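You operate a simulated robot arm through the tools that you are given. There is no shell and no other tool. Be economical: measure what you need, move in short steps, check, and stop when the job is done.

You run a simulated robot arm. Do the job below in one go: nothing can be reset, and whatever is moved stays where it is left.

TASK
Torque the four U-bolt nuts crosswise to the figure on the card.
Fine: all four must show their orange ring, each run once; holster the runner and turn its box off.

The check looks at the end state, three seconds after you hand in, the way a careful person would. Anything else that was tipped, shoved, dropped, spilled or broken makes it a failure.

THE ROBOT
A 7-joint arm with a two-finger parallel gripper on a trunk, on a base that drives. Base frame: it is fixed to the floor where the robot stands at the start and does not move with it; the origin is under the middle of the robot, x ahead of it, y to its left, z up. Readings come in m, degrees, newtons and seconds.
With the tool pointing down near the work surface it reaches from about 0.22 to 0.74 m from the robot's upright axis, wherever it stands. Its first joint turns from -166.0 to 166.0 degrees. Places, roughly: blue-band nut [0.3, -1.5, 0.5]; green-band nut [0.3, -1.6, 0.5]; grey holster [0.7, 0.2, 0.8]; grey-band bolt [0.4, -1.1, 0.7]; orange-band bolt [0.5, -1.4, 0.7]; red-band bolt [0.7, -1.2, 0.8]; teal-band bolt [0.5, -1.5, 0.7]; torque dial [0.5, 0.1, 0.8]; white-band nut [0.4, -1.6, 0.5]; yellow-band nut [0.4, -1.5, 0.5]. Payload 1.57 kg.
Tool frame: the origin (TCP) lies between the finger pads and is the grasp point; the fingertips stand 0.03 m ahead of it; z points along the fingers, y is the line along which they close. The gripper opens to 0.11 m. The fingers are 0.024 m wide and 0.012 m thick; the gripper's body (0.048 by 0.112 m) begins 0.078 m behind the TCP.
Orientation is that of the tool frame in the base frame, as a unit quaternion [x, y, z, w]. With the fingers straight down and closing along the base's y, the tool's x points along the base's -x, its y along +y and its z along -z.

THE INTERFACE
- The arm moves only by the tool send_rows. Its argument "steps" is a list of rows, each a list of 7 numbers: the shift along the base's x, y, z in units of 40 mm (1.0 is 40 mm), then the turn, a rotation vector about the base's x, y, z in units of 6 degrees (1.0 is 6 degrees), then the opening, from 0 (shut) to 1 (fully open). In form: [[tx, ty, tz, wx, wy, wz, jaw], ...]. A call has 1 to 20 rows; each row shifts and turns the commanded pose from where the row before left it. A call with a number of a shift or a turn outside -1 to 1 is refused whole. Rows are played at 5 a second. More than 0.05 m and 8.6 degrees between two rows, or a gripper value outside its range, and nothing of the call is played. Where a pose cannot be reached the arm comes as near as it can. A force on the tool above 40 N (or 10 N above the force at the start of the call, whichever is more), or a blocked arm, ends the call early, and 0.2 s more pass. Each finger travels about 0.045 m/s and halts on what it meets, pressing with about 20 N; the grip force reading is that of the motor and also rises with nothing between the fingers. The clock runs only during rows and for 0.2 s after the last one: add rows that do not move to give the fingers time. It gives the time, the measured TCP pose, the force on the tool (base axes), the opening and the grip force at its end, in the units of the frame above (readings bear some noise), with the torque about the TCP (base axes, N m) and any sound that the robot's microphone picked up.
- Cameras (640 x 400 px; columns grow to the right, rows downward): "scene" is now at [0.022, 0.1299, 1.5248]; the picture's right is [-0.27, -0.96, 0.00], its down [-0.61, 0.17, -0.78] and it looks along [0.75, -0.21, -0.63] (base axes); focal length 280 px, centre (320, 200). "wrist" rides on the gripper at [0.07, 0.016, -0.141] in the tool frame; the picture's right is [-0.23, 0.97, 0.00], its down [-0.86, -0.20, -0.48] and it looks along [-0.47, -0.11, 0.88] (tool axes); focal length 222 px, centre (320, 200). There is no depth. A picture from a camera that has moved, and an enlarged one, comes with that camera's place and axes in the base frame and with its lens.
- grab_frame(camera): a new picture of that camera. The clock stands still meanwhile.
- move_column(by): slides the trunk up (or, below 0, down) by that many m; the arm and the scene camera ride with it, the base frame stays. It gives what a move gives, with no picture.
- roll_base(legs): drives the robot by 1 to 6 legs, each [ahead, turn to the left] in m and degrees, along the robot's own axes; the way and the turn of a leg run together, so that a leg with both is an arc; at most 1.5 m and 180 degrees a leg. The arm and the cameras ride along, it lands a little off, and it stops where it bumps. It gives what a move gives.
- head_to(pan, tilt): turns the head with the scene camera to pan (to the left, within 155 degrees either way) and tilt (down, from -29 to 69), counted from straight ahead of the robot. It gives what a move gives.
- enlarge(camera, box): a new picture of the part [left, top, right, bottom] of that camera's present view, enlarged. The clock stands still meanwhile.
- finish_job(): hands the job in; it is judged then, once.

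Work in short steps. Places have to be worked out from the pictures, the camera data and where the tool is seen: move nearer, look again, correct. Check each grasp and each placing, and mend what went wrong. You have 120 turns and 78 pictures in all, those below and enlarged ones among them. Open the gripper and draw the arm clear of the work before you hand the job in, unless the task says otherwise; then end with one line.

The tools are called after ">>>" as name(argument=value, ...) on one line, values as JSON. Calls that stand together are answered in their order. send_rows: Moves the arm, as the interface text tells. Its arguments: {"type":"object","properties":{"steps":{"type":"array","items":{"type":"array","items":{"type":"number"}}}},"required":["steps"]} The other tools are called the same way: move_column (by) slides the trunk up or down; roll_base (legs) drives the base; head_to (pan, tilt) turns the head that bears the scene camera; grab_frame (camera) takes a picture; enlarge (camera, box) takes an enlarged picture of a part of a camera's view; finish_job () hands the job in.

At the start:

```text
t: 0.0
tcp_pos: [0.4752, 0.085, 1.2817]
tcp_rot: [-0.001, 1.0, 0.0, 0.0]
wrist_force: [-0.6, 0.9, -0.3]
wrist_torque: [-0.04, 0.0, 0.05]
width: 0.1101
finger_force: 0.1
trunk travel left (down, up): [-0.451, 0.139]
robot x, y, heading: [0.0021, -0.0029, -0.0]
head pan, tilt: [-15.6, 39.2]
```

scene: 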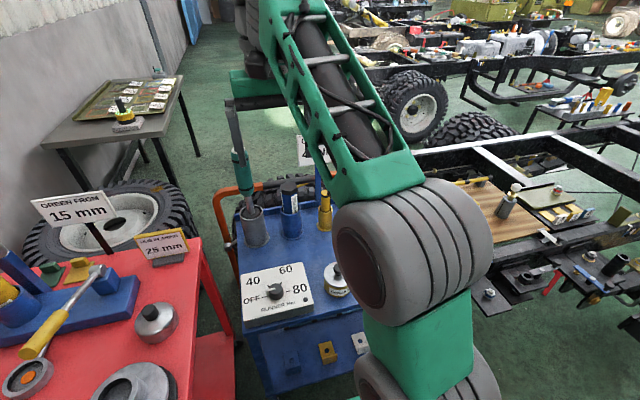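
wrist: 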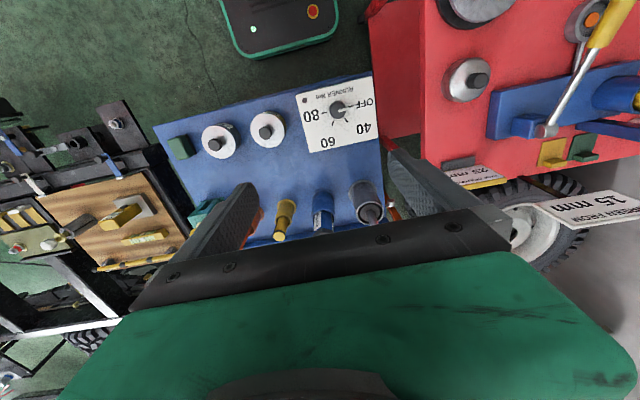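

The scene shows a blue cart with a dial (OFF/40/60/80) and the holstered runner. I'll enlarge the cart first, and then look for the card and the nuts.

>>> enlarge(camera="scene", box=[200, 120, 400, 400])

>>> enlarge(camera="wrist", box=[150, 60, 400, 250])

>>> head_to(pan=-75, tilt=38)

```text
1.43 times, centred on (300, 260) of scene
camera zoom: at [0.022, 0.1299, 1.5248], right [-0.27, -0.96, 0.0], down [-0.61, 0.17, -0.78], along [0.75, -0.21, -0.63], focal length 401 px, centre (349, 114)
```

zoom: 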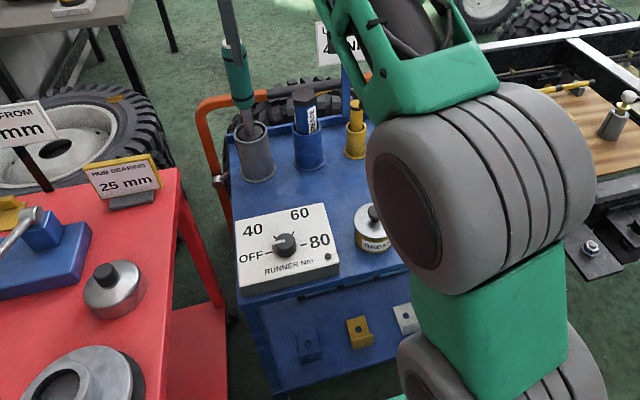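

```text
2.11 times, centred on (275, 155) of wrist
camera zoom: at [0.4049, 0.1013, 1.4244], right [0.23, 0.97, 0.0], down [0.86, -0.2, 0.48], along [0.47, -0.11, -0.88], focal length 468 px, centre (415, 295)
```

zoom: 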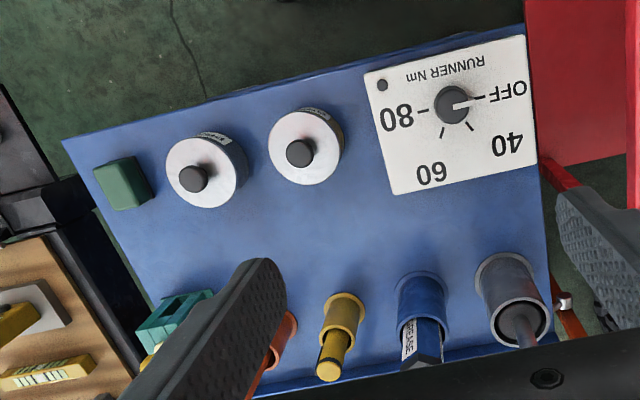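

```text
t: 1.3
tcp_pos: [0.4736, 0.0857, 1.281]
tcp_rot: [0.0, 1.0, 0.0, 0.001]
wrist_force: [0.3, 0.7, -0.1]
wrist_torque: [-0.02, 0.0, 0.03]
width: 0.1101
finger_force: 0.1
trunk travel left (down, up): [-0.451, 0.139]
robot x, y, heading: [0.0007, -0.0017, -0.0]
head pan, tilt: [-75.0, 38.0]
```

Next I look to the right, toward the nuts.

>>> grab_frame(camera="scene")

```text
73 pictures are left
camera scene: at [-0.038, 0.0696, 1.5266], right [-0.97, -0.26, 0.0], down [-0.16, 0.59, -0.79], along [0.2, -0.76, -0.62], focal length 280 px, centre (320, 200)
```

scene: 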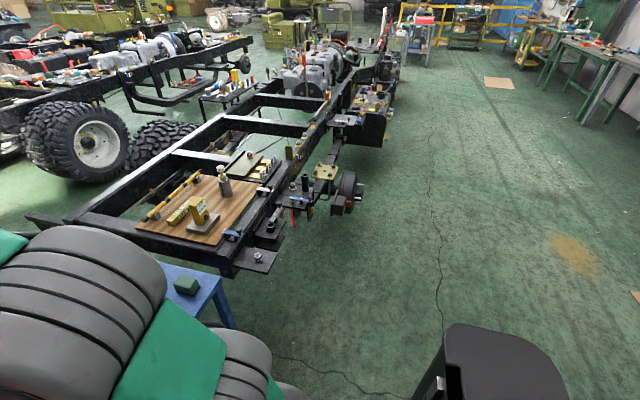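

The nuts should be near (325,172), on the yellow plate. I'll enlarge there and around the nearby parts.

>>> enlarge(camera="scene", box=[270, 140, 390, 220])

>>> enlarge(camera="scene", box=[120, 70, 420, 280])

```text
5.00 times, centred on (330, 180) of scene
camera zoom: at [-0.038, 0.0696, 1.5266], right [-0.97, -0.26, 0.0], down [-0.16, 0.59, -0.79], along [0.2, -0.76, -0.62], focal length 1403 px, centre (270, 300)
```

zoom: 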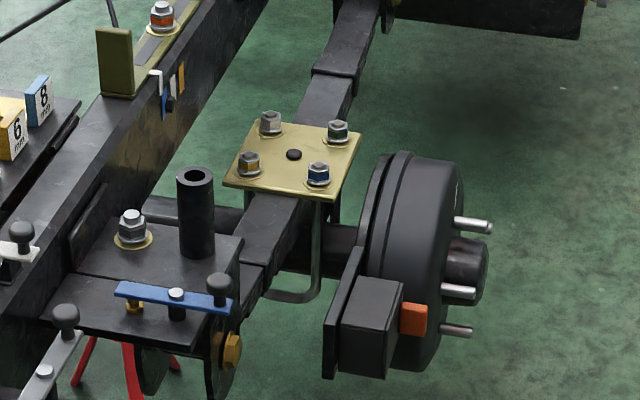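

```text
1.90 times, centred on (270, 175) of scene
camera zoom: at [-0.038, 0.0696, 1.5266], right [-0.97, -0.26, 0.0], down [-0.16, 0.59, -0.79], along [0.2, -0.76, -0.62], focal length 534 px, centre (415, 248)
```

zoom: 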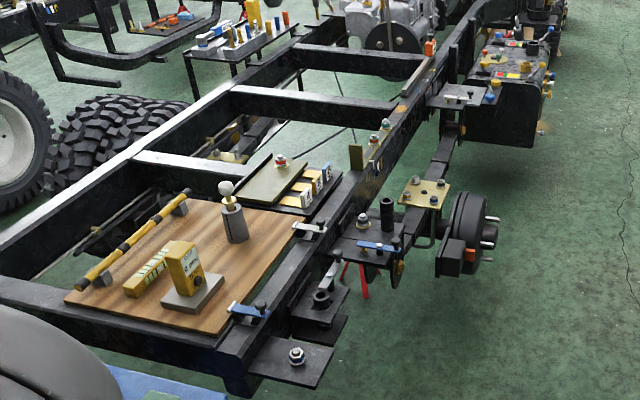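

The nuts on the spring plate are in view. The card on the post behind the cart is hidden by the arm, so I shift the arm right and look again.

>>> send_rows(steps=[[0, -1, 0, 0, 0, 0, 1], [0, -1, 0, 0, 0, 0, 1], [0, -1, 0, 0, 0, 0, 1], [0, -1, 0, 0, 0, 0, 1], [0, -1, 0, 0, 0, 0, 1], [0, -1, 0, 0, 0, 0, 1]])

>>> head_to(pan=-5, tilt=40)

>>> grab_frame(camera="scene")

```text
t: 2.2
tcp_pos: [0.475, -0.053, 1.2804]
tcp_rot: [0.002, 1.0, -0.001, 0.003]
wrist_force: [1.9, 1.4, -3.0]
wrist_torque: [-0.22, 0.13, -0.15]
width: 0.1103
finger_force: 0.1
trunk travel left (down, up): [-0.451, 0.139]
robot x, y, heading: [-0.0034, -0.0042, 0.2]
head pan, tilt: [-75.0, 38.0]
stopped in row 4: the force on the tool passed its limit (the readings are from after the stop); the commanded pose is now the measured one
```

```text
t: 3.6
tcp_pos: [0.4754, -0.0522, 1.2817]
tcp_rot: [0.003, 1.0, 0.0, 0.002]
wrist_force: [2.7, 0.6, -4.1]
wrist_torque: [0.05, -0.01, 0.0]
width: 0.1102
finger_force: 0.1
trunk travel left (down, up): [-0.451, 0.139]
robot x, y, heading: [0.0012, -0.0007, -0.1]
head pan, tilt: [-5.0, 40.0]
```

```text
70 pictures are left
camera scene: at [0.0243, 0.1455, 1.5236], right [-0.09, -1.0, 0.0], down [-0.64, 0.06, -0.77], along [0.76, -0.07, -0.64], focal length 280 px, centre (320, 200)
```

scene: 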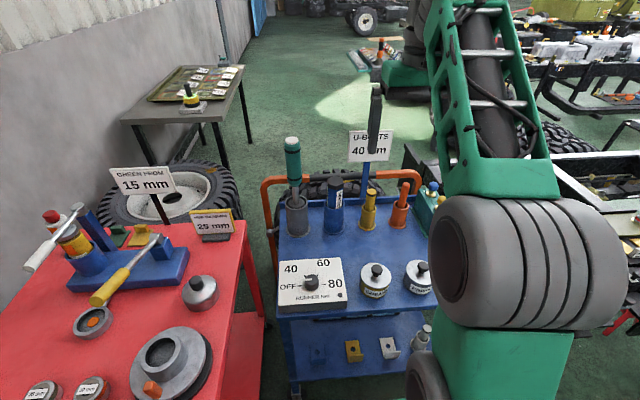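

The card is visible; I enlarge it, the dial and the runner.

>>> enlarge(camera="scene", box=[330, 110, 430, 180])

>>> enlarge(camera="scene", box=[250, 120, 450, 320])

```text
5.71 times, centred on (380, 145) of scene
camera zoom: at [0.0243, 0.1455, 1.5236], right [-0.09, -1.0, 0.0], down [-0.64, 0.06, -0.77], along [0.76, -0.07, -0.64], focal length 1603 px, centre (-23, 514)
```

zoom: 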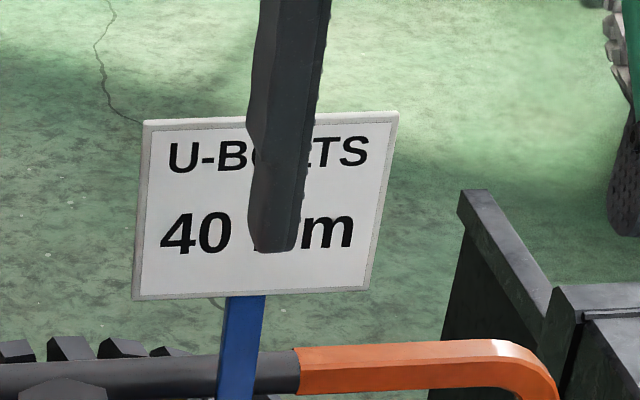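

```text
2.00 times, centred on (350, 220) of scene
camera zoom: at [0.0243, 0.1455, 1.5236], right [-0.09, -1.0, 0.0], down [-0.64, 0.06, -0.77], along [0.76, -0.07, -0.64], focal length 561 px, centre (260, 160)
```

zoom: 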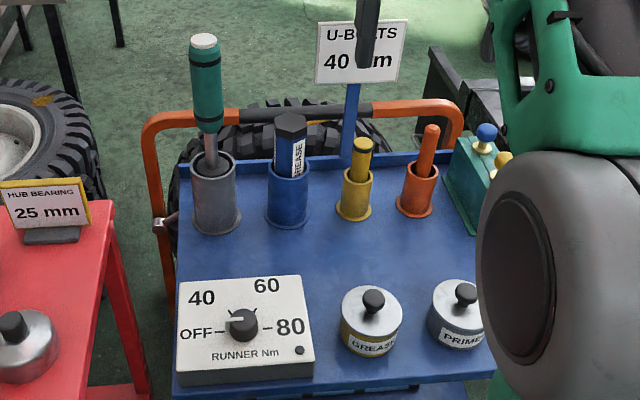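

Card: U-bolts 40 Nm. The dial knob is at about (0.483, 0.128, 0.83). I move above it in small steps, to avoid force trips, and look with the wrist camera.

>>> send_rows(steps=[[0, 0.4, 0, 0, 0, 0, 1], [0, 0.6, 0, 0, 0, 0, 1], [0, 0.7, -0.3, 0, 0, 0, 1], [0, 0.7, -0.6, 0, 0, 0, 1], [0.1, 0.7, -0.7, 0, 0, 0, 1], [0.1, 0.7, -0.7, 0, 0, 0, 1], [0, 0.5, -0.7, 0, 0, 0, 1], [0, 0.2, -0.7, 0, 0, 0, 1], [0, 0, -0.7, 0, 0, 0, 1], [0, 0, -0.7, 0, 0, 0, 1], [0, 0, -0.7, 0, 0, 0, 1], [0, 0, -0.5, 0, 0, 0, 1], [0, 0, -0.3, 0, 0, 0, 1], [0, 0, 0, 0, 0, 0, 1]])

>>> grab_frame(camera="wrist")

```text
t: 6.6
tcp_pos: [0.4829, 0.1281, 1.0184]
tcp_rot: [0.002, 1.0, -0.001, 0.002]
wrist_force: [0.0, 0.4, 0.2]
wrist_torque: [0.0, -0.01, 0.01]
width: 0.1102
finger_force: 0.0
trunk travel left (down, up): [-0.451, 0.139]
robot x, y, heading: [-0.0016, -0.0014, 0.1]
head pan, tilt: [-5.0, 40.0]
```

```text
67 pictures are left
camera wrist: at [0.4134, 0.1448, 1.1606], right [0.23, 0.97, 0.0], down [0.85, -0.2, 0.48], along [0.47, -0.11, -0.88], focal length 222 px, centre (320, 200)
```

wrist: 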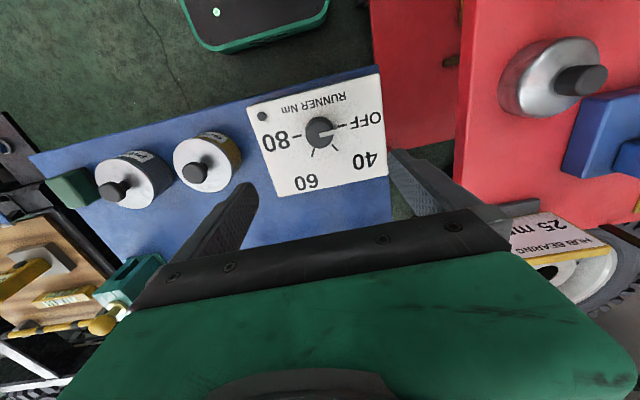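

The knob sits at about (0.481, 0.129). I'll enlarge it to read the tick angles and the shape of the knob.

>>> enlarge(camera="wrist", box=[240, 70, 400, 210])

```text
2.86 times, centred on (320, 140) of wrist
camera zoom: at [0.4134, 0.1448, 1.1606], right [0.23, 0.97, 0.0], down [0.85, -0.2, 0.48], along [0.47, -0.11, -0.88], focal length 635 px, centre (320, 371)
```

zoom: 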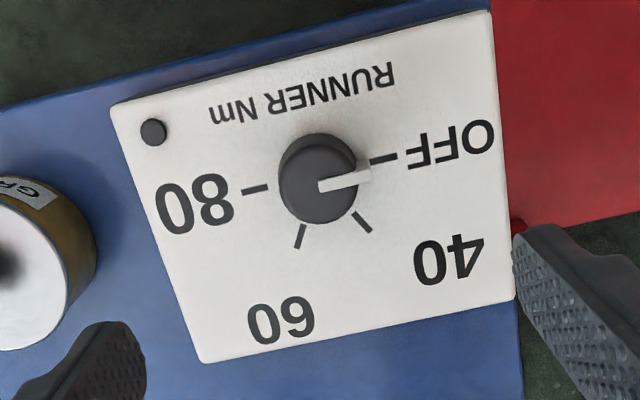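

Ticks are 60° apart, so OFF→40 is −60° (clockwise from above). I yaw the gripper by +90°, so the fingers close along x clear of the pointer, and descend part way.

>>> send_rows(steps=[[0, 0, -0.1, 0, 0, 0.5, 0.7], [0, 0, -0.2, 0, 0, 1, 0.7], [0, 0, -0.2, 0, 0, 1, 0.7], [0, 0, -0.2, 0, 0, 1, 0.7], [0, 0, -0.2, 0, 0, 1, 0.7], [0, 0, -0.2, 0, 0, 1, 0.7], [0, 0, -0.2, 0, 0, 1, 0.7], [0, 0, -0.2, 0, 0, 1, 0.7], [0, 0, -0.2, 0, 0, 1, 0.7], [0, 0, -0.2, 0, 0, 1, 0.7], [0, 0, -0.2, 0, 0, 1, 0.7], [0, 0, -0.2, 0, 0, 1, 0.7], [0, 0, -0.2, 0, 0, 1, 0.7], [0, 0, -0.2, 0, 0, 1, 0.7], [0, 0, -0.2, 0, 0, 1, 0.7], [0, 0, -0.1, 0, 0, 0.5, 0.7], [0, 0, 0, 0, 0, 0, 0.7]])

>>> grab_frame(camera="wrist")

```text
t: 10.2
tcp_pos: [0.4862, 0.1284, 0.9604]
tcp_rot: [-0.705, 0.709, 0.004, 0.0]
wrist_force: [0.0, -0.4, 0.0]
wrist_torque: [0.04, 0.0, 0.01]
width: 0.0767
finger_force: 0.0
out of reach, approached as far as the arm can: row 8, 9, 10, 11, 12, 13, 14, 15, 16
trunk travel left (down, up): [-0.451, 0.139]
robot x, y, heading: [0.0027, -0.0016, -0.1]
head pan, tilt: [-5.0, 40.0]
```

```text
65 pictures are left
camera wrist: at [0.4712, 0.0585, 1.1022], right [-0.97, 0.23, 0.01], down [0.21, 0.85, 0.48], along [0.1, 0.47, -0.88], focal length 222 px, centre (320, 200)
```

wrist: 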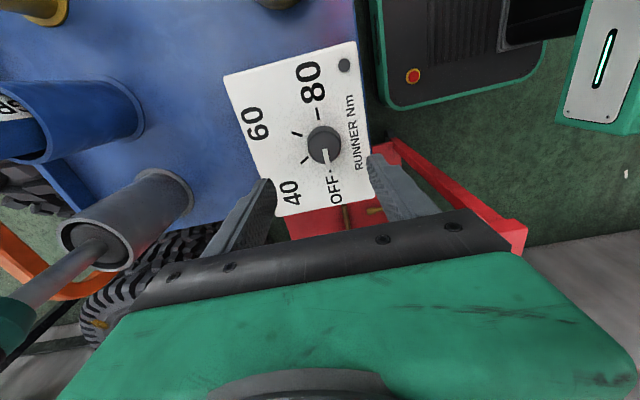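

The arm's reach stopped the descent at z=0.96, so I lower the trunk instead by 0.07.

>>> move_column(by=-0.07)

>>> grab_frame(camera="wrist")

```text
t: 11.3
tcp_pos: [0.4862, 0.1283, 0.891]
tcp_rot: [-0.705, 0.709, 0.004, -0.001]
wrist_force: [-0.1, 0.1, 0.2]
wrist_torque: [0.02, -0.02, -0.01]
width: 0.0771
finger_force: 0.1
trunk travel left (down, up): [-0.381, 0.209]
robot x, y, heading: [0.0003, -0.008, 0.1]
head pan, tilt: [-5.0, 40.0]
```

```text
64 pictures are left
camera wrist: at [0.4711, 0.0585, 1.0324], right [-0.97, 0.23, 0.01], down [0.21, 0.85, 0.48], along [0.11, 0.47, -0.88], focal length 222 px, centre (320, 200)
```

wrist: 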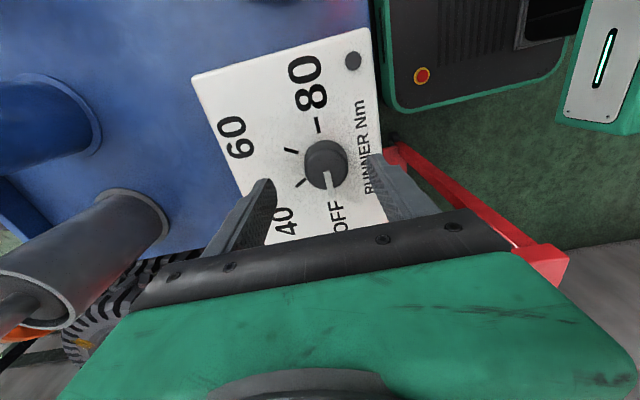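

The knob is at (0.4815, 0.130). I shift −4 mm in x and lower the trunk 0.03, so the fingertips are at about 0.831.

>>> send_rows(steps=[[-0.1, 0.04, 0, 0, 0, 0, 0.7], [0, 0, 0, 0, 0, 0, 0.7]])

>>> move_column(by=-0.03)

>>> enlarge(camera="wrist", box=[210, 100, 430, 240])

```text
t: 11.9
tcp_pos: [0.4822, 0.1304, 0.8907]
tcp_rot: [-0.706, 0.709, 0.006, -0.002]
wrist_force: [-0.1, -0.3, 0.1]
wrist_torque: [0.03, 0.0, 0.0]
width: 0.077
finger_force: 0.1
trunk travel left (down, up): [-0.381, 0.209]
robot x, y, heading: [-0.0038, -0.0006, 0.2]
head pan, tilt: [-5.0, 40.0]
```

```text
t: 12.7
tcp_pos: [0.4821, 0.1304, 0.8611]
tcp_rot: [-0.705, 0.709, 0.006, -0.001]
wrist_force: [0.2, -0.7, 0.2]
wrist_torque: [-0.02, 0.03, 0.01]
width: 0.0769
finger_force: 0.1
trunk travel left (down, up): [-0.351, 0.239]
robot x, y, heading: [-0.0008, 0.0022, -0.1]
head pan, tilt: [-5.0, 40.0]
```

```text
2.86 times, centred on (320, 170) of wrist
camera zoom: at [0.4683, 0.0606, 1.0031], right [-0.97, 0.23, 0.01], down [0.21, 0.85, 0.48], along [0.1, 0.47, -0.88], focal length 635 px, centre (320, 286)
```

zoom: 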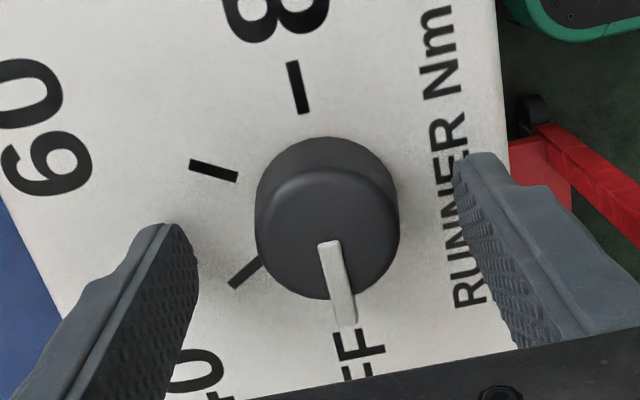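

The fingers straddle the knob. I lower another 10 mm with the arm (force guarded), then close.

>>> send_rows(steps=[[0, 0, -0.12, 0, 0, 0, 0.7], [0, 0, -0.13, 0, 0, 0, 0.7], [0, 0, 0, 0, 0, 0, 0.7]])

>>> enlarge(camera="wrist", box=[210, 100, 430, 240])

```text
t: 13.5
tcp_pos: [0.4867, 0.1449, 0.8585]
tcp_rot: [-0.705, 0.708, 0.02, -0.003]
wrist_force: [-0.5, -0.2, 0.2]
wrist_torque: [0.0, 0.02, 0.0]
width: 0.0771
finger_force: 0.1
out of reach, approached as far as the arm can: row 2
trunk travel left (down, up): [-0.351, 0.239]
robot x, y, heading: [0.0021, -0.0024, -0.0]
head pan, tilt: [-5.0, 40.0]
```

```text
2.86 times, centred on (320, 170) of wrist
camera zoom: at [0.4748, 0.0724, 1.0006], right [-0.97, 0.23, 0.04], down [0.22, 0.84, 0.49], along [0.08, 0.49, -0.87], focal length 635 px, centre (320, 286)
```

zoom: 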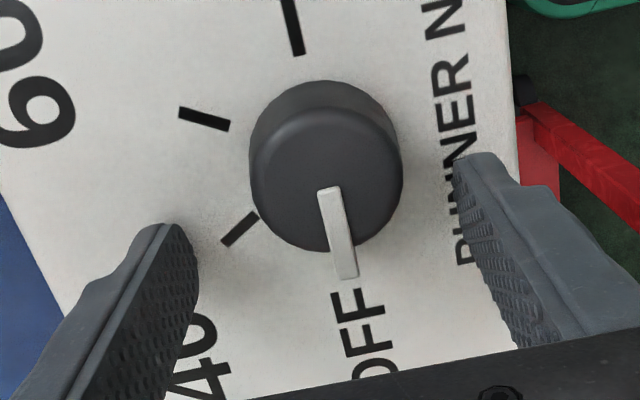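

The arm is at its low limit relative to the trunk. I raise the arm and lower the trunk, so the arm works in a better range.

>>> send_rows(steps=[[0, 0, 0.5, 0, 0, 0, 0.7], [0, 0, 0.8, 0, 0, 0, 0.7], [0, 0, 1, 0, 0, 0, 0.7], [0, 0, 1, 0, 0, 0, 0.7], [0, 0, 1, 0, 0, 0, 0.7], [0, 0, 0.7, 0, 0, 0, 0.7], [0, 0, 0, 0, 0, 0, 0.7]])

>>> move_column(by=-0.15)

```text
t: 15.1
tcp_pos: [0.4862, 0.1285, 1.0447]
tcp_rot: [-0.706, 0.708, 0.0, -0.004]
wrist_force: [-0.3, 0.1, -0.8]
wrist_torque: [0.01, -0.08, -0.01]
width: 0.0771
finger_force: 0.1
out of reach, approached as far as the arm can: row 6
trunk travel left (down, up): [-0.351, 0.239]
robot x, y, heading: [0.0008, 0.0017, -0.0]
head pan, tilt: [-5.0, 40.0]
```

```text
t: 16.8
tcp_pos: [0.4867, 0.1294, 0.8943]
tcp_rot: [-0.706, 0.708, 0.0, -0.004]
wrist_force: [-0.3, -0.6, -0.2]
wrist_torque: [0.03, -0.01, 0.0]
width: 0.0768
finger_force: 0.0
trunk travel left (down, up): [-0.201, 0.389]
robot x, y, heading: [-0.002, -0.0001, -0.1]
head pan, tilt: [-5.0, 40.0]
```

Now I descend 42 mm and correct x.

>>> send_rows(steps=[[-0.12, 0.02, -0.2, 0, 0, 0, 0.7], [0, 0, -0.4, 0, 0, 0, 0.7], [0, 0, -0.3, 0, 0, 0, 0.7], [0, 0, -0.15, 0, 0, 0, 0.7], [0, 0, 0, 0, 0, 0, 0.7]])

>>> enlarge(camera="wrist", box=[210, 100, 430, 240])

```text
t: 18.0
tcp_pos: [0.4833, 0.1302, 0.8544]
tcp_rot: [-0.706, 0.709, -0.001, -0.001]
wrist_force: [2.0, 0.7, 20.1]
wrist_torque: [0.25, 0.7, 0.03]
width: 0.0762
finger_force: 0.0
trunk travel left (down, up): [-0.201, 0.389]
robot x, y, heading: [0.0023, -0.0033, 0.2]
head pan, tilt: [-5.0, 40.0]
```

```text
2.86 times, centred on (320, 170) of wrist
camera zoom: at [0.4657, 0.0618, 0.9979], right [-0.97, 0.23, 0.0], down [0.2, 0.86, 0.47], along [0.11, 0.46, -0.88], focal length 635 px, centre (320, 286)
```

zoom: 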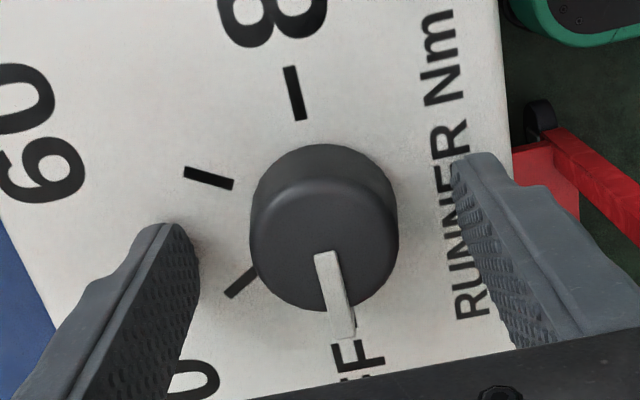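

The fingertips touch the plate (20 N). I raise 5 mm and close on the knob.

>>> send_rows(steps=[[0, 0, 0.18, 0, 0, 0, 0.7], [0, 0, 0, 0, 0, 0, 0.5], [0, 0, 0, 0, 0, 0, 0.35], [0, 0, 0, 0, 0, 0, 0.3], [0, 0, 0, 0, 0, 0, 0.3], [0, 0, 0, 0, 0, 0, 0.3]])

```text
t: 19.4
tcp_pos: [0.4815, 0.1293, 0.8588]
tcp_rot: [-0.706, 0.709, 0.0, -0.005]
wrist_force: [-15.4, -0.8, -6.5]
wrist_torque: [-0.22, 0.59, -0.03]
width: 0.0412
finger_force: 34.7
trunk travel left (down, up): [-0.201, 0.389]
robot x, y, heading: [-0.0043, 0.0015, -0.1]
head pan, tilt: [-5.0, 40.0]
```

Gripped at 41 mm. I turn −60°.

>>> send_rows(steps=[[-0.03, 0, 0, 0, 0, -0.5, 0.28], [0, 0, 0, 0, 0, -1, 0.28], [0, 0, 0, 0, 0, -1, 0.28], [0, 0, 0, 0, 0, -1, 0.28], [0, 0, 0, 0, 0, -1, 0.28], [0, 0, 0, 0, 0, -1, 0.28], [0, 0, 0, 0, 0, -1, 0.28], [0, 0, 0, 0, 0, -1, 0.28], [0, 0, 0, 0, 0, -1, 0.28], [0, 0, 0, 0, 0, -1, 0.28], [0, 0, 0, 0, 0, -0.5, 0.28], [0, 0, 0, 0, 0, 0, 0.28]])

>>> enlarge(camera="wrist", box=[210, 100, 430, 240])

```text
t: 22.0
tcp_pos: [0.4827, 0.1287, 0.8592]
tcp_rot: [-0.256, 0.967, 0.003, -0.003]
wrist_force: [15.9, -27.5, -2.6]
wrist_torque: [-0.93, -0.54, 0.04]
width: 0.041
finger_force: 44.6
trunk travel left (down, up): [-0.201, 0.389]
robot x, y, heading: [0.0017, -0.0031, 0.1]
head pan, tilt: [-5.0, 40.0]
```

```text
2.86 times, centred on (320, 170) of wrist
camera zoom: at [0.4151, 0.1085, 1.0022], right [-0.28, 0.96, 0.01], down [0.85, 0.25, 0.47], along [0.45, 0.14, -0.88], focal length 635 px, centre (320, 286)
```

zoom: 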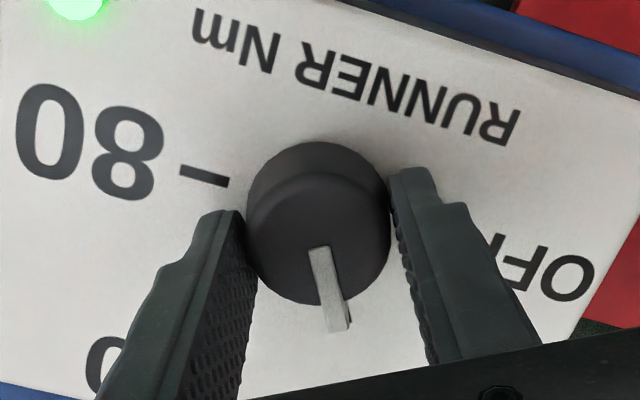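

The light is green. I release, lift straight up, and verify that the pointer is on 40.

>>> send_rows(steps=[[0, 0, 0, 0, 0, 0, 0.5], [0, 0, 0, 0, 0, 0, 0.7], [0, 0, 0, 0, 0, 0, 0.7], [0, 0, 0.4, 0, 0, 0, 0.7], [0, 0, 0.8, 0, 0, 0, 0.7], [0, 0, 1, 0, 0, 0, 0.7], [0, 0, 1, 0, 0, 0, 0.7], [0, 0, 0.6, 0, 0, 0, 0.7], [0, 0, 0, 0, 0, 0, 0.7]])

>>> grab_frame(camera="wrist")

>>> grab_frame(camera="scene")

```text
t: 24.0
tcp_pos: [0.4795, 0.1322, 1.011]
tcp_rot: [-0.256, 0.967, 0.001, -0.003]
wrist_force: [-0.1, 0.2, -0.5]
wrist_torque: [-0.01, 0.01, 0.02]
width: 0.077
finger_force: 0.2
trunk travel left (down, up): [-0.201, 0.389]
robot x, y, heading: [-0.0024, -0.0039, -0.1]
head pan, tilt: [-5.0, 40.0]
```

```text
59 pictures are left
camera wrist: at [0.4128, 0.1121, 1.1541], right [-0.29, 0.96, 0.0], down [0.85, 0.25, 0.47], along [0.45, 0.14, -0.88], focal length 222 px, centre (320, 200)
```

wrist: 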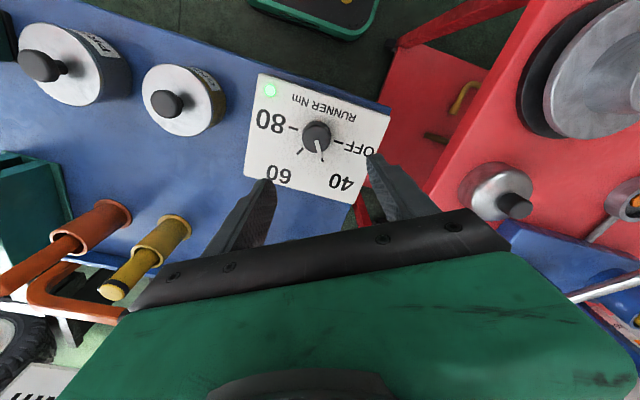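

```text
58 pictures are left
camera scene: at [0.0243, 0.1453, 1.2736], right [-0.09, -1.0, 0.0], down [-0.64, 0.06, -0.77], along [0.76, -0.07, -0.64], focal length 280 px, centre (320, 200)
```

scene: 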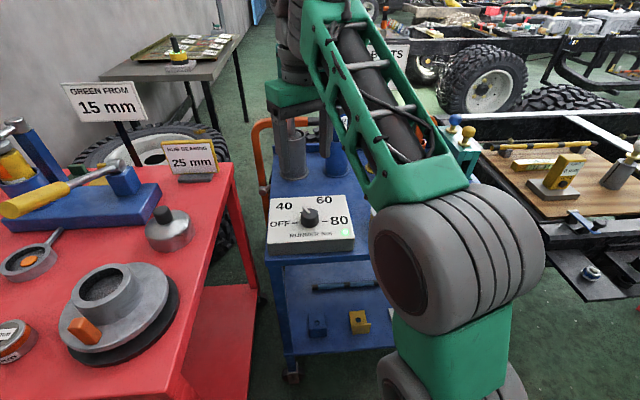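

I check the pointer closely.

>>> enlarge(camera="wrist", box=[250, 70, 400, 210])

```text
2.86 times, centred on (325, 140) of wrist
camera zoom: at [0.4128, 0.1121, 1.1541], right [-0.29, 0.96, 0.0], down [0.85, 0.25, 0.47], along [0.45, 0.14, -0.88], focal length 635 px, centre (306, 371)
```

zoom: 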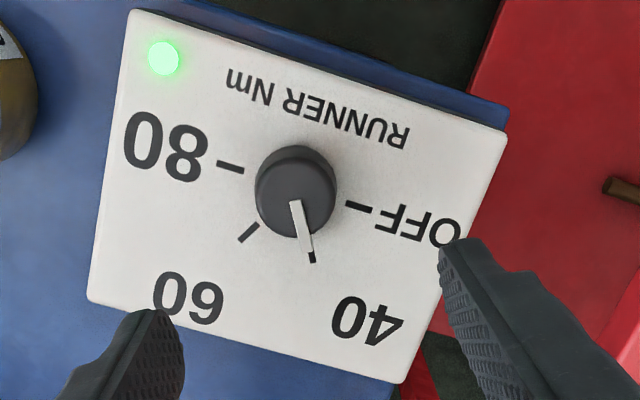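

The pointer sits on 40 and the lamp is green. Now the runner: I yaw back to 0 and move the arm right and up to get an unobstructed view of the holster.

>>> send_rows(steps=[[0, -0.3, 0.3, 0, 0, -0.5, 0.8], [0, -0.6, 0.5, 0, 0, -1, 0.9], [0, -0.7, 0.5, 0, 0, -1, 1], [0, -0.7, 0.5, 0, 0, -1, 1], [0, -0.7, 0.5, 0, 0, -1, 1], [0, -0.7, 0.4, 0, 0, -0.5, 1], [0, -0.7, 0.3, 0, 0, 0, 1], [0, -0.6, 0.3, 0, 0, 0, 1], [0, -0.3, 0.2, 0, 0, 0, 1], [0, 0, 0, 0, 0, 0, 1]])

>>> grab_frame(camera="scene")

```text
t: 24.5
tcp_pos: [0.4841, 0.1139, 1.0285]
tcp_rot: [-0.224, 0.975, 0.002, 0.004]
wrist_force: [11.3, 4.1, -18.5]
wrist_torque: [-0.2, 0.23, -0.06]
width: 0.099
finger_force: 0.0
out of reach, approached as far as the arm can: row 2
trunk travel left (down, up): [-0.201, 0.389]
robot x, y, heading: [0.0005, -0.0015, -0.1]
head pan, tilt: [-5.0, 40.0]
stopped in row 2: the force on the tool passed its limit (the readings are from after the stop); the commanded pose is now the measured one
```

```text
56 pictures are left
camera scene: at [0.0244, 0.1457, 1.2735], right [-0.09, -1.0, 0.0], down [-0.64, 0.06, -0.77], along [0.76, -0.07, -0.64], focal length 280 px, centre (320, 200)
```

scene: 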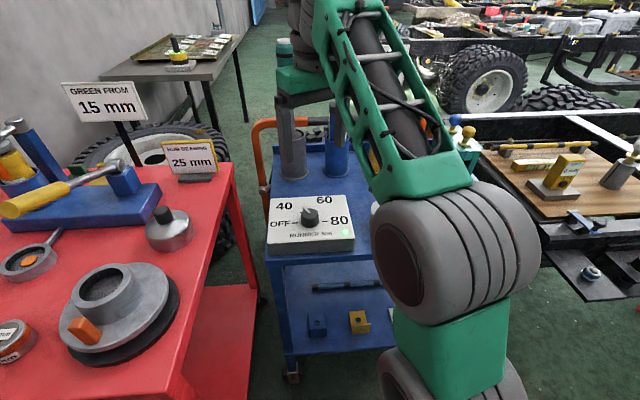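

The trip looks inertial, coming from the upper reach limit, with nothing touched. I raise the trunk by 0.2 rather than the arm.

>>> move_column(by=0.2)

>>> send_rows(steps=[[0, -0.2, 0, 0, 0, -0.4, 1], [0, -0.4, 0, 0, 0, -0.7, 1], [0, -0.6, 0, 0, 0, -0.7, 1], [0, -0.7, 0, 0, 0, -0.7, 1], [0, -0.7, 0, 0, 0, -0.7, 1], [0, -0.7, 0, 0, 0, -0.7, 1], [0, -0.6, 0, 0, 0, -0.5, 1], [0, -0.4, 0, 0, 0, 0, 1], [0, -0.2, 0, 0, 0, 0, 1], [0, 0, 0, 0, 0, 0, 1]])

>>> grab_frame(camera="scene")

```text
t: 25.6
tcp_pos: [0.4858, 0.1132, 1.1123]
tcp_rot: [-0.224, 0.974, 0.002, 0.004]
wrist_force: [10.0, 2.3, -13.5]
wrist_torque: [0.01, 0.16, 0.04]
width: 0.0991
finger_force: 0.0
trunk travel left (down, up): [-0.286, 0.304]
robot x, y, heading: [0.0009, -0.0007, 0.1]
head pan, tilt: [-5.0, 40.0]
stopped: the force on the tool passed its limit (the readings are from after the stop); the commanded pose is now the measured one
```

```text
t: 27.8
tcp_pos: [0.4848, -0.065, 1.1123]
tcp_rot: [0.005, 1.0, 0.001, 0.004]
wrist_force: [-0.6, -0.2, 0.0]
wrist_torque: [-0.02, 0.0, -0.01]
width: 0.1101
finger_force: 0.0
trunk travel left (down, up): [-0.286, 0.304]
robot x, y, heading: [-0.0021, -0.0055, 0.1]
head pan, tilt: [-5.0, 40.0]
```

```text
55 pictures are left
camera scene: at [0.0243, 0.1453, 1.3582], right [-0.09, -1.0, 0.0], down [-0.64, 0.06, -0.77], along [0.76, -0.07, -0.64], focal length 280 px, centre (320, 200)
```

scene: 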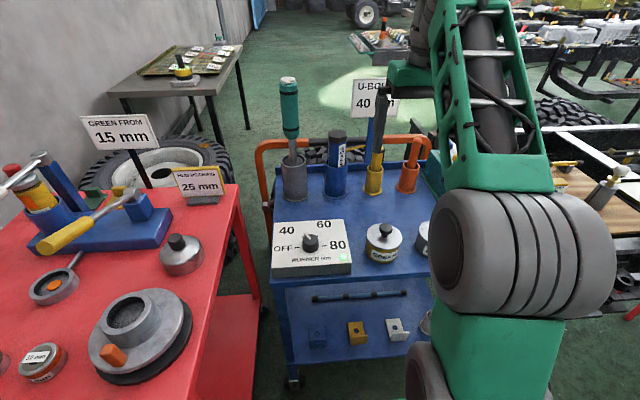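

The runner is clear in view now. I enlarge it for measuring.

>>> enlarge(camera="scene", box=[250, 65, 350, 210])

>>> enlarge(camera="wrist", box=[320, 60, 640, 260])

```text
2.76 times, centred on (300, 138) of scene
camera zoom: at [0.0243, 0.1453, 1.3582], right [-0.09, -1.0, 0.0], down [-0.64, 0.06, -0.77], along [0.76, -0.07, -0.64], focal length 774 px, centre (375, 372)
```

zoom: 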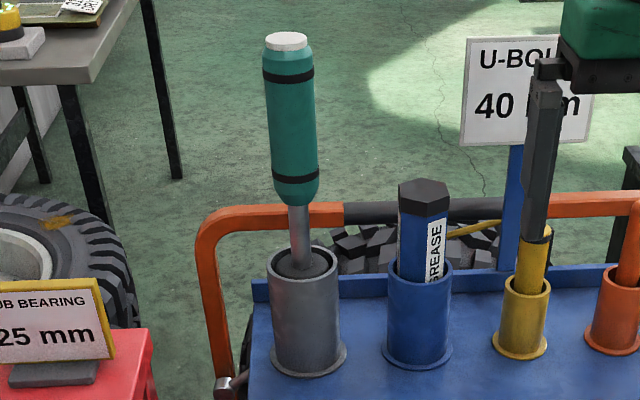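

```text
2.00 times, centred on (480, 160) of wrist
camera zoom: at [0.4152, -0.0478, 1.2548], right [0.24, 0.97, 0.0], down [0.85, -0.21, 0.48], along [0.47, -0.11, -0.87], focal length 444 px, centre (0, 280)
```

zoom: 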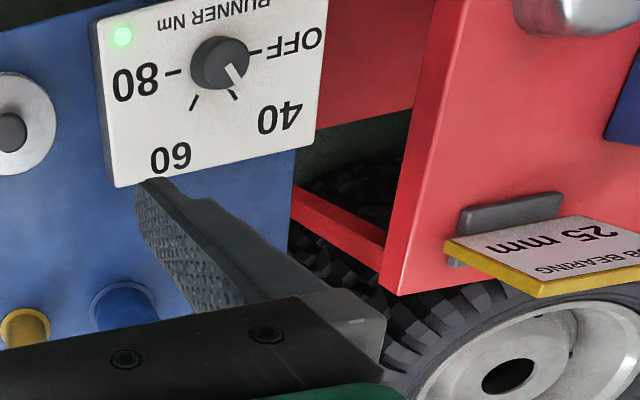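

Triangulating, the runner's handle is vertical at x≈0.70–0.75, y≈0.157, with its top at z≈1.15. I raise the trunk and drive 0.07 ahead for reach.

>>> move_column(by=0.17)

>>> roll_base(legs=[[0.07, 0]])

>>> grab_frame(camera="scene")

```text
t: 29.7
tcp_pos: [0.4858, -0.0641, 1.2834]
tcp_rot: [0.004, 1.0, 0.001, 0.004]
wrist_force: [-0.2, 0.0, 0.1]
wrist_torque: [-0.01, 0.02, 0.03]
width: 0.11
finger_force: 0.1
trunk travel left (down, up): [-0.456, 0.134]
robot x, y, heading: [-0.003, -0.006, -0.1]
head pan, tilt: [-5.0, 40.0]
```

```text
t: 30.7
tcp_pos: [0.5526, -0.0644, 1.2827]
tcp_rot: [0.005, 1.0, 0.0, 0.002]
wrist_force: [-0.1, -0.5, -0.9]
wrist_torque: [0.01, 0.04, -0.02]
width: 0.1097
finger_force: 0.0
trunk travel left (down, up): [-0.456, 0.134]
robot x, y, heading: [0.065, -0.0002, -0.1]
head pan, tilt: [-5.0, 40.0]
```

```text
52 pictures are left
camera scene: at [0.0937, 0.1453, 1.5282], right [-0.09, -1.0, 0.0], down [-0.64, 0.06, -0.77], along [0.76, -0.07, -0.64], focal length 280 px, centre (320, 200)
```

scene: 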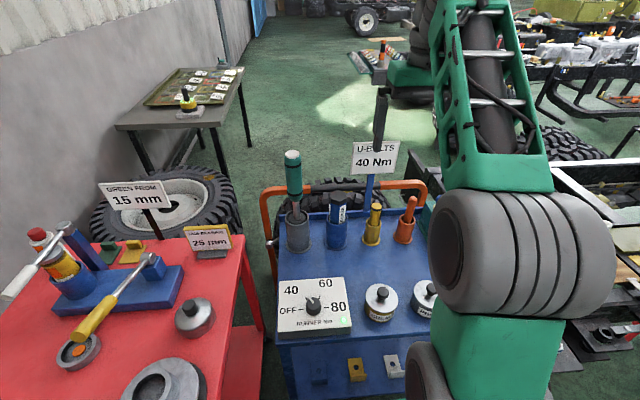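

The handle top appears at x≈0.75, z≈1.14. I move toward it, staying above, and look with the wrist camera.

>>> send_rows(steps=[[0.1, 0.2, 0, 0, 0, 0, 1], [0.2, 0.5, 0, 0, 0, 0, 1], [0.3, 0.6, 0, 0, 0, 0, 1], [0.3, 0.6, 0, 0, 0, 0, 1], [0.3, 0.6, 0, 0, 0, 0, 1], [0.3, 0.6, 0, 0, 0, 0, 1], [0.3, 0.6, 0, 0, 0, 0, 1], [0.3, 0.6, 0, 0, 0, 0, 1], [0.3, 0.6, 0, 0, 0, 0, 1], [0.1, 0.4, 0, 0, 0, 0, 1], [0, 0.2, 0, 0, 0, 0, 1], [0, 0, 0, 0, 0, 0, 1]])

>>> grab_frame(camera="wrist")

```text
t: 31.3
tcp_pos: [0.5661, -0.0423, 1.2815]
tcp_rot: [0.003, 1.0, 0.0, 0.007]
wrist_force: [4.9, 3.1, -6.1]
wrist_torque: [-0.58, 0.16, -0.36]
width: 0.1101
finger_force: 0.0
trunk travel left (down, up): [-0.456, 0.134]
robot x, y, heading: [0.0672, -0.0034, -0.0]
head pan, tilt: [-5.0, 40.0]
stopped in row 2: the force on the tool passed its limit (the readings are from after the stop); the commanded pose is now the measured one
```

```text
51 pictures are left
camera wrist: at [0.4956, -0.0257, 1.4237], right [0.23, 0.97, 0.0], down [0.85, -0.2, 0.49], along [0.48, -0.11, -0.87], focal length 222 px, centre (320, 200)
```

wrist: 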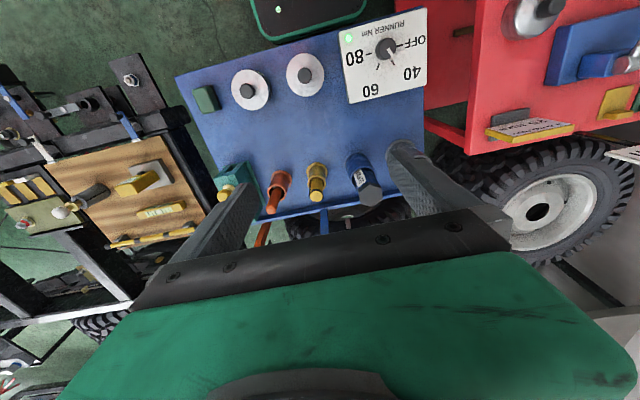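

Nothing is near the tool, so the trips look dynamic. I continue more gently.

>>> send_rows(steps=[[0, 0, 0, 0, 0, 0, 1], [0.1, 0.2, 0, 0, 0, 0, 1], [0.1, 0.3, 0, 0, 0, 0, 1], [0.15, 0.4, 0, 0, 0, 0, 1], [0.15, 0.4, 0, 0, 0, 0, 1], [0.15, 0.4, 0, 0, 0, 0, 1], [0.15, 0.4, 0, 0, 0, 0, 1], [0.2, 0.4, 0, 0, 0, 0, 1], [0.2, 0.4, 0, 0, 0, 0, 1], [0.2, 0.4, 0, 0, 0, 0, 1], [0.2, 0.4, 0, 0, 0, 0, 1], [0.2, 0.4, 0, 0, 0, 0, 1], [0.2, 0.4, 0, 0, 0, 0, 1], [0.1, 0.3, 0, 0, 0, 0, 1], [0, 0.2, 0, 0, 0, 0, 1], [0, 0, 0, 0, 0, 0, 1]])

>>> grab_frame(camera="wrist")

```text
t: 32.0
tcp_pos: [0.5714, -0.0355, 1.283]
tcp_rot: [0.0, 1.0, 0.0, 0.01]
wrist_force: [5.7, 1.1, -8.3]
wrist_torque: [-0.32, 0.26, -0.15]
width: 0.11
finger_force: 0.0
trunk travel left (down, up): [-0.456, 0.134]
robot x, y, heading: [0.0704, -0.0047, 0.1]
head pan, tilt: [-5.0, 40.0]
stopped in row 3: the force on the tool passed its limit (the readings are from after the stop); the commanded pose is now the measured one
```

```text
50 pictures are left
camera wrist: at [0.4998, -0.0185, 1.4237], right [0.23, 0.97, 0.0], down [0.85, -0.2, 0.49], along [0.48, -0.11, -0.87], focal length 222 px, centre (320, 200)
```

wrist: 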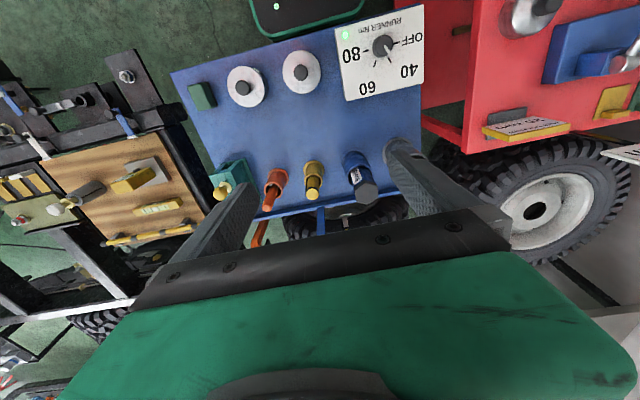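

All the trips happened at the same arm height relative to the trunk (its upper limit, folded). I raise the trunk by 0.12 and then lower the arm to get out of that region.

>>> move_column(by=0.12)

>>> send_rows(steps=[[0, 0, 0, 0, 0, 0, 1], [0, 0, -0.2, 0, 0, 0, 1], [0, 0, -0.5, 0, 0, 0, 1], [0, 0, -0.6, 0, 0, 0, 1], [0, 0, -0.6, 0, 0, 0, 1], [0, 0, -0.6, 0, 0, 0, 1], [0, 0, -0.4, 0, 0, 0, 1], [0, 0, -0.2, 0, 0, 0, 1], [0, 0, 0, 0, 0, 0, 1]])

```text
t: 33.5
tcp_pos: [0.5711, -0.036, 1.4018]
tcp_rot: [0.001, 1.0, -0.001, 0.009]
wrist_force: [9.1, -0.7, -15.8]
wrist_torque: [0.07, 0.21, 0.03]
width: 0.1098
finger_force: 0.1
trunk travel left (down, up): [-0.576, 0.014]
robot x, y, heading: [0.0681, -0.002, -0.0]
head pan, tilt: [-5.0, 40.0]
```

```text
t: 35.5
tcp_pos: [0.5702, -0.035, 1.2775]
tcp_rot: [0.0, 1.0, 0.0, 0.008]
wrist_force: [0.1, 0.4, 0.2]
wrist_torque: [0.0, -0.01, 0.0]
width: 0.1102
finger_force: 0.1
trunk travel left (down, up): [-0.576, 0.014]
robot x, y, heading: [0.0671, -0.0079, -0.0]
head pan, tilt: [-5.0, 40.0]
```

That cleared it. Now I move toward the runner.

>>> send_rows(steps=[[0.1, 0.3, 0, 0, 0, 0, 1], [0.2, 0.5, 0, 0, 0, 0, 1], [0.3, 0.7, 0, 0, 0, 0, 1], [0.3, 0.7, 0, 0, 0, 0, 1], [0.3, 0.7, 0, 0, 0, 0, 1], [0.3, 0.7, 0, 0, 0, 0, 1], [0.2, 0.6, 0, 0, 0, 0, 1], [0.2, 0.5, 0, 0, 0, 0, 1], [0.1, 0.3, 0, 0, 0, 0, 1], [0, 0.15, 0, 0, 0, 0, 1], [0, 0, 0, 0, 0, 0, 1]])

>>> grab_frame(camera="wrist")

```text
t: 37.9
tcp_pos: [0.6525, 0.1713, 1.2769]
tcp_rot: [0.0, 1.0, 0.0, 0.01]
wrist_force: [-0.2, 0.4, -0.1]
wrist_torque: [0.04, 0.03, -0.01]
width: 0.1099
finger_force: 0.1
trunk travel left (down, up): [-0.576, 0.014]
robot x, y, heading: [0.0666, -0.0018, 0.0]
head pan, tilt: [-5.0, 40.0]
```

```text
49 pictures are left
camera wrist: at [0.5802, 0.1879, 1.4187], right [0.23, 0.97, 0.0], down [0.85, -0.2, 0.49], along [0.48, -0.11, -0.87], focal length 222 px, centre (320, 200)
```

wrist: 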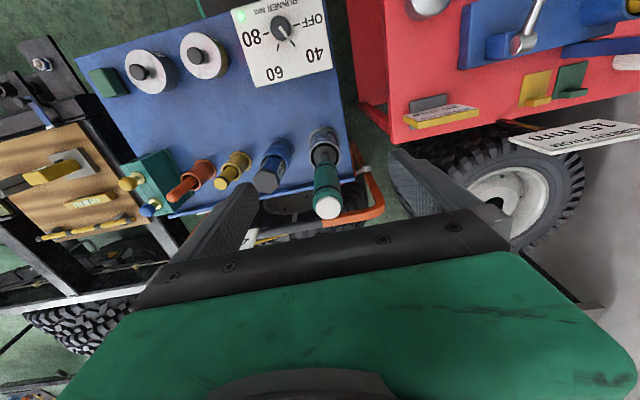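

The handle top is at about (0.746, 0.162, 1.14). I move over it at z≈1.23 and check.

>>> send_rows(steps=[[0.2, -0.05, 0, 0, 0, 0, 1], [0.5, -0.05, -0.2, 0, 0, 0, 1], [0.6, -0.05, -0.3, 0, 0, 0, 1], [0.6, -0.05, -0.3, 0, 0, 0, 1], [0.4, 0, -0.2, 0, 0, 0, 1], [0, 0, 0, 0, 0, 0, 1]])

>>> grab_frame(camera="wrist")

>>> grab_frame(camera="scene")

```text
t: 39.3
tcp_pos: [0.7273, 0.1574, 1.2332]
tcp_rot: [-0.001, 1.0, 0.0, 0.009]
wrist_force: [-0.2, -0.5, 1.1]
wrist_torque: [0.03, -0.03, 0.01]
width: 0.1098
finger_force: 0.0
out of reach, approached as far as the arm can: row 4, 5
trunk travel left (down, up): [-0.576, 0.014]
robot x, y, heading: [0.0661, 0.0002, 0.0]
head pan, tilt: [-5.0, 40.0]
```

```text
48 pictures are left
camera wrist: at [0.6554, 0.1744, 1.3738], right [0.23, 0.97, 0.0], down [0.85, -0.2, 0.49], along [0.48, -0.11, -0.87], focal length 222 px, centre (320, 200)
```

wrist: 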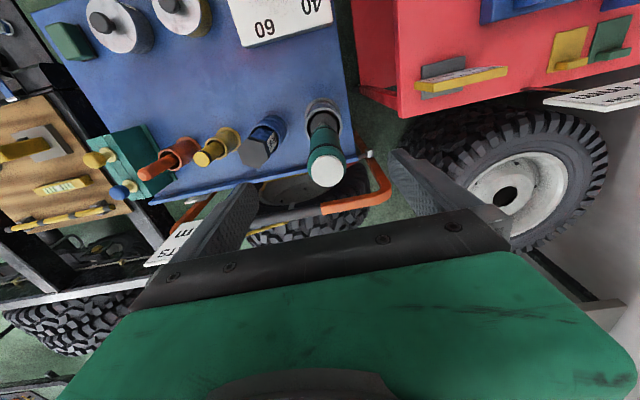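

```text
47 pictures are left
camera scene: at [0.0923, 0.1452, 1.6483], right [-0.09, -1.0, 0.0], down [-0.64, 0.06, -0.77], along [0.76, -0.07, -0.64], focal length 280 px, centre (320, 200)
```

scene: 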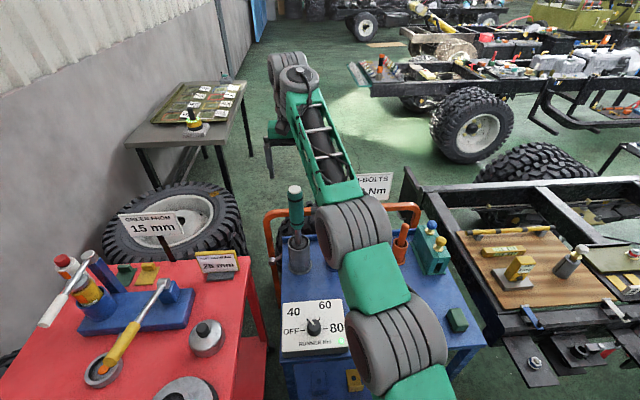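

The handle is at (0.749, 0.161), with its top at 1.139. The fingers straddle in y, so I can descend here and advance in x afterwards, where the reach is better.

>>> send_rows(steps=[[0, 0.09, -0.3, 0, 0, 0, 1], [0, 0, -0.6, 0, 0, 0, 1], [0, 0, -0.6, 0, 0, 0, 1], [0, 0, -0.6, 0, 0, 0, 1], [0, 0, -0.6, 0, 0, 0, 1], [0, 0, -0.4, 0, 0, 0, 1], [0.1, 0, 0, 0, 0, 0, 1], [0, 0, 0, 0, 0, 0, 1]])

>>> grab_frame(camera="wrist")

```text
t: 41.1
tcp_pos: [0.7315, 0.1629, 1.1069]
tcp_rot: [0.0, 1.0, 0.0, 0.007]
wrist_force: [-0.4, -0.5, 0.0]
wrist_torque: [0.0, 0.01, -0.03]
width: 0.1103
finger_force: 0.0
trunk travel left (down, up): [-0.576, 0.014]
robot x, y, heading: [0.0691, 0.0017, -0.3]
head pan, tilt: [-5.0, 40.0]
```

```text
46 pictures are left
camera wrist: at [0.6594, 0.1794, 1.2477], right [0.23, 0.97, 0.0], down [0.85, -0.2, 0.49], along [0.48, -0.11, -0.87], focal length 222 px, centre (320, 200)
```

wrist: 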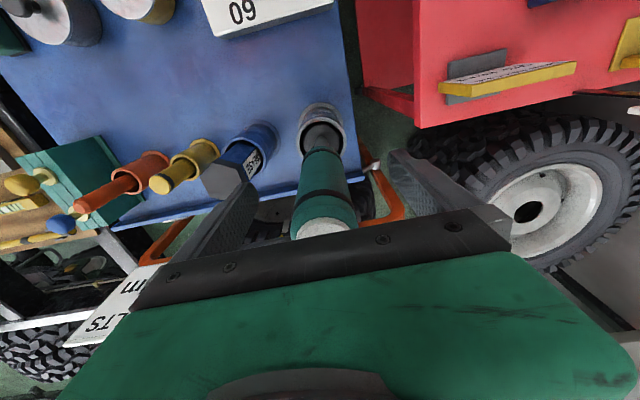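

The handle is between the fingers. I advance 18 mm in x and lower 33 mm, then close.

>>> send_rows(steps=[[0.2, -0.02, -0.2, 0, 0, 0, 1], [0.24, -0.02, -0.3, 0, 0, 0, 1], [0, 0, -0.33, 0, 0, 0, 1], [0, 0, 0, 0, 0, 0, 1], [0, 0, 0, 0, 0, 0, 0.7], [0, 0, 0, 0, 0, 0, 0.4], [0, 0, 0, 0, 0, 0, 0.3], [0, 0, 0, 0, 0, 0, 0.3], [0, 0, 0, 0, 0, 0, 0.3], [0, 0, 0, 0, 0, 0, 0.3]])

>>> grab_frame(camera="wrist")

```text
t: 43.3
tcp_pos: [0.7491, 0.1609, 1.0719]
tcp_rot: [0.0, 1.0, 0.0, 0.009]
wrist_force: [0.1, 1.0, -0.4]
wrist_torque: [0.32, 0.01, 0.01]
width: 0.0459
finger_force: 19.8
trunk travel left (down, up): [-0.576, 0.014]
robot x, y, heading: [0.071, -0.001, -0.3]
head pan, tilt: [-5.0, 40.0]
```

```text
45 pictures are left
camera wrist: at [0.6771, 0.178, 1.2143], right [0.23, 0.97, 0.0], down [0.85, -0.2, 0.49], along [0.48, -0.11, -0.87], focal length 222 px, centre (320, 200)
```

wrist: 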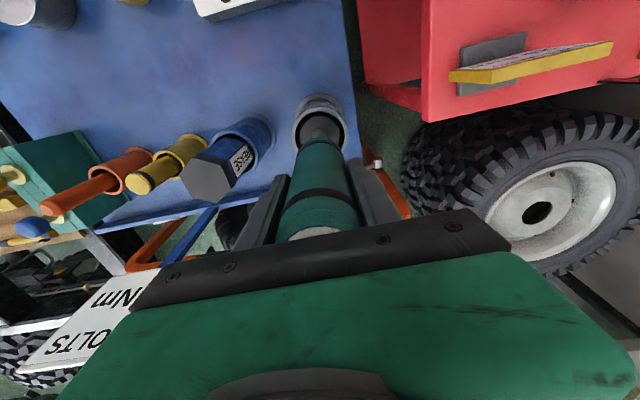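

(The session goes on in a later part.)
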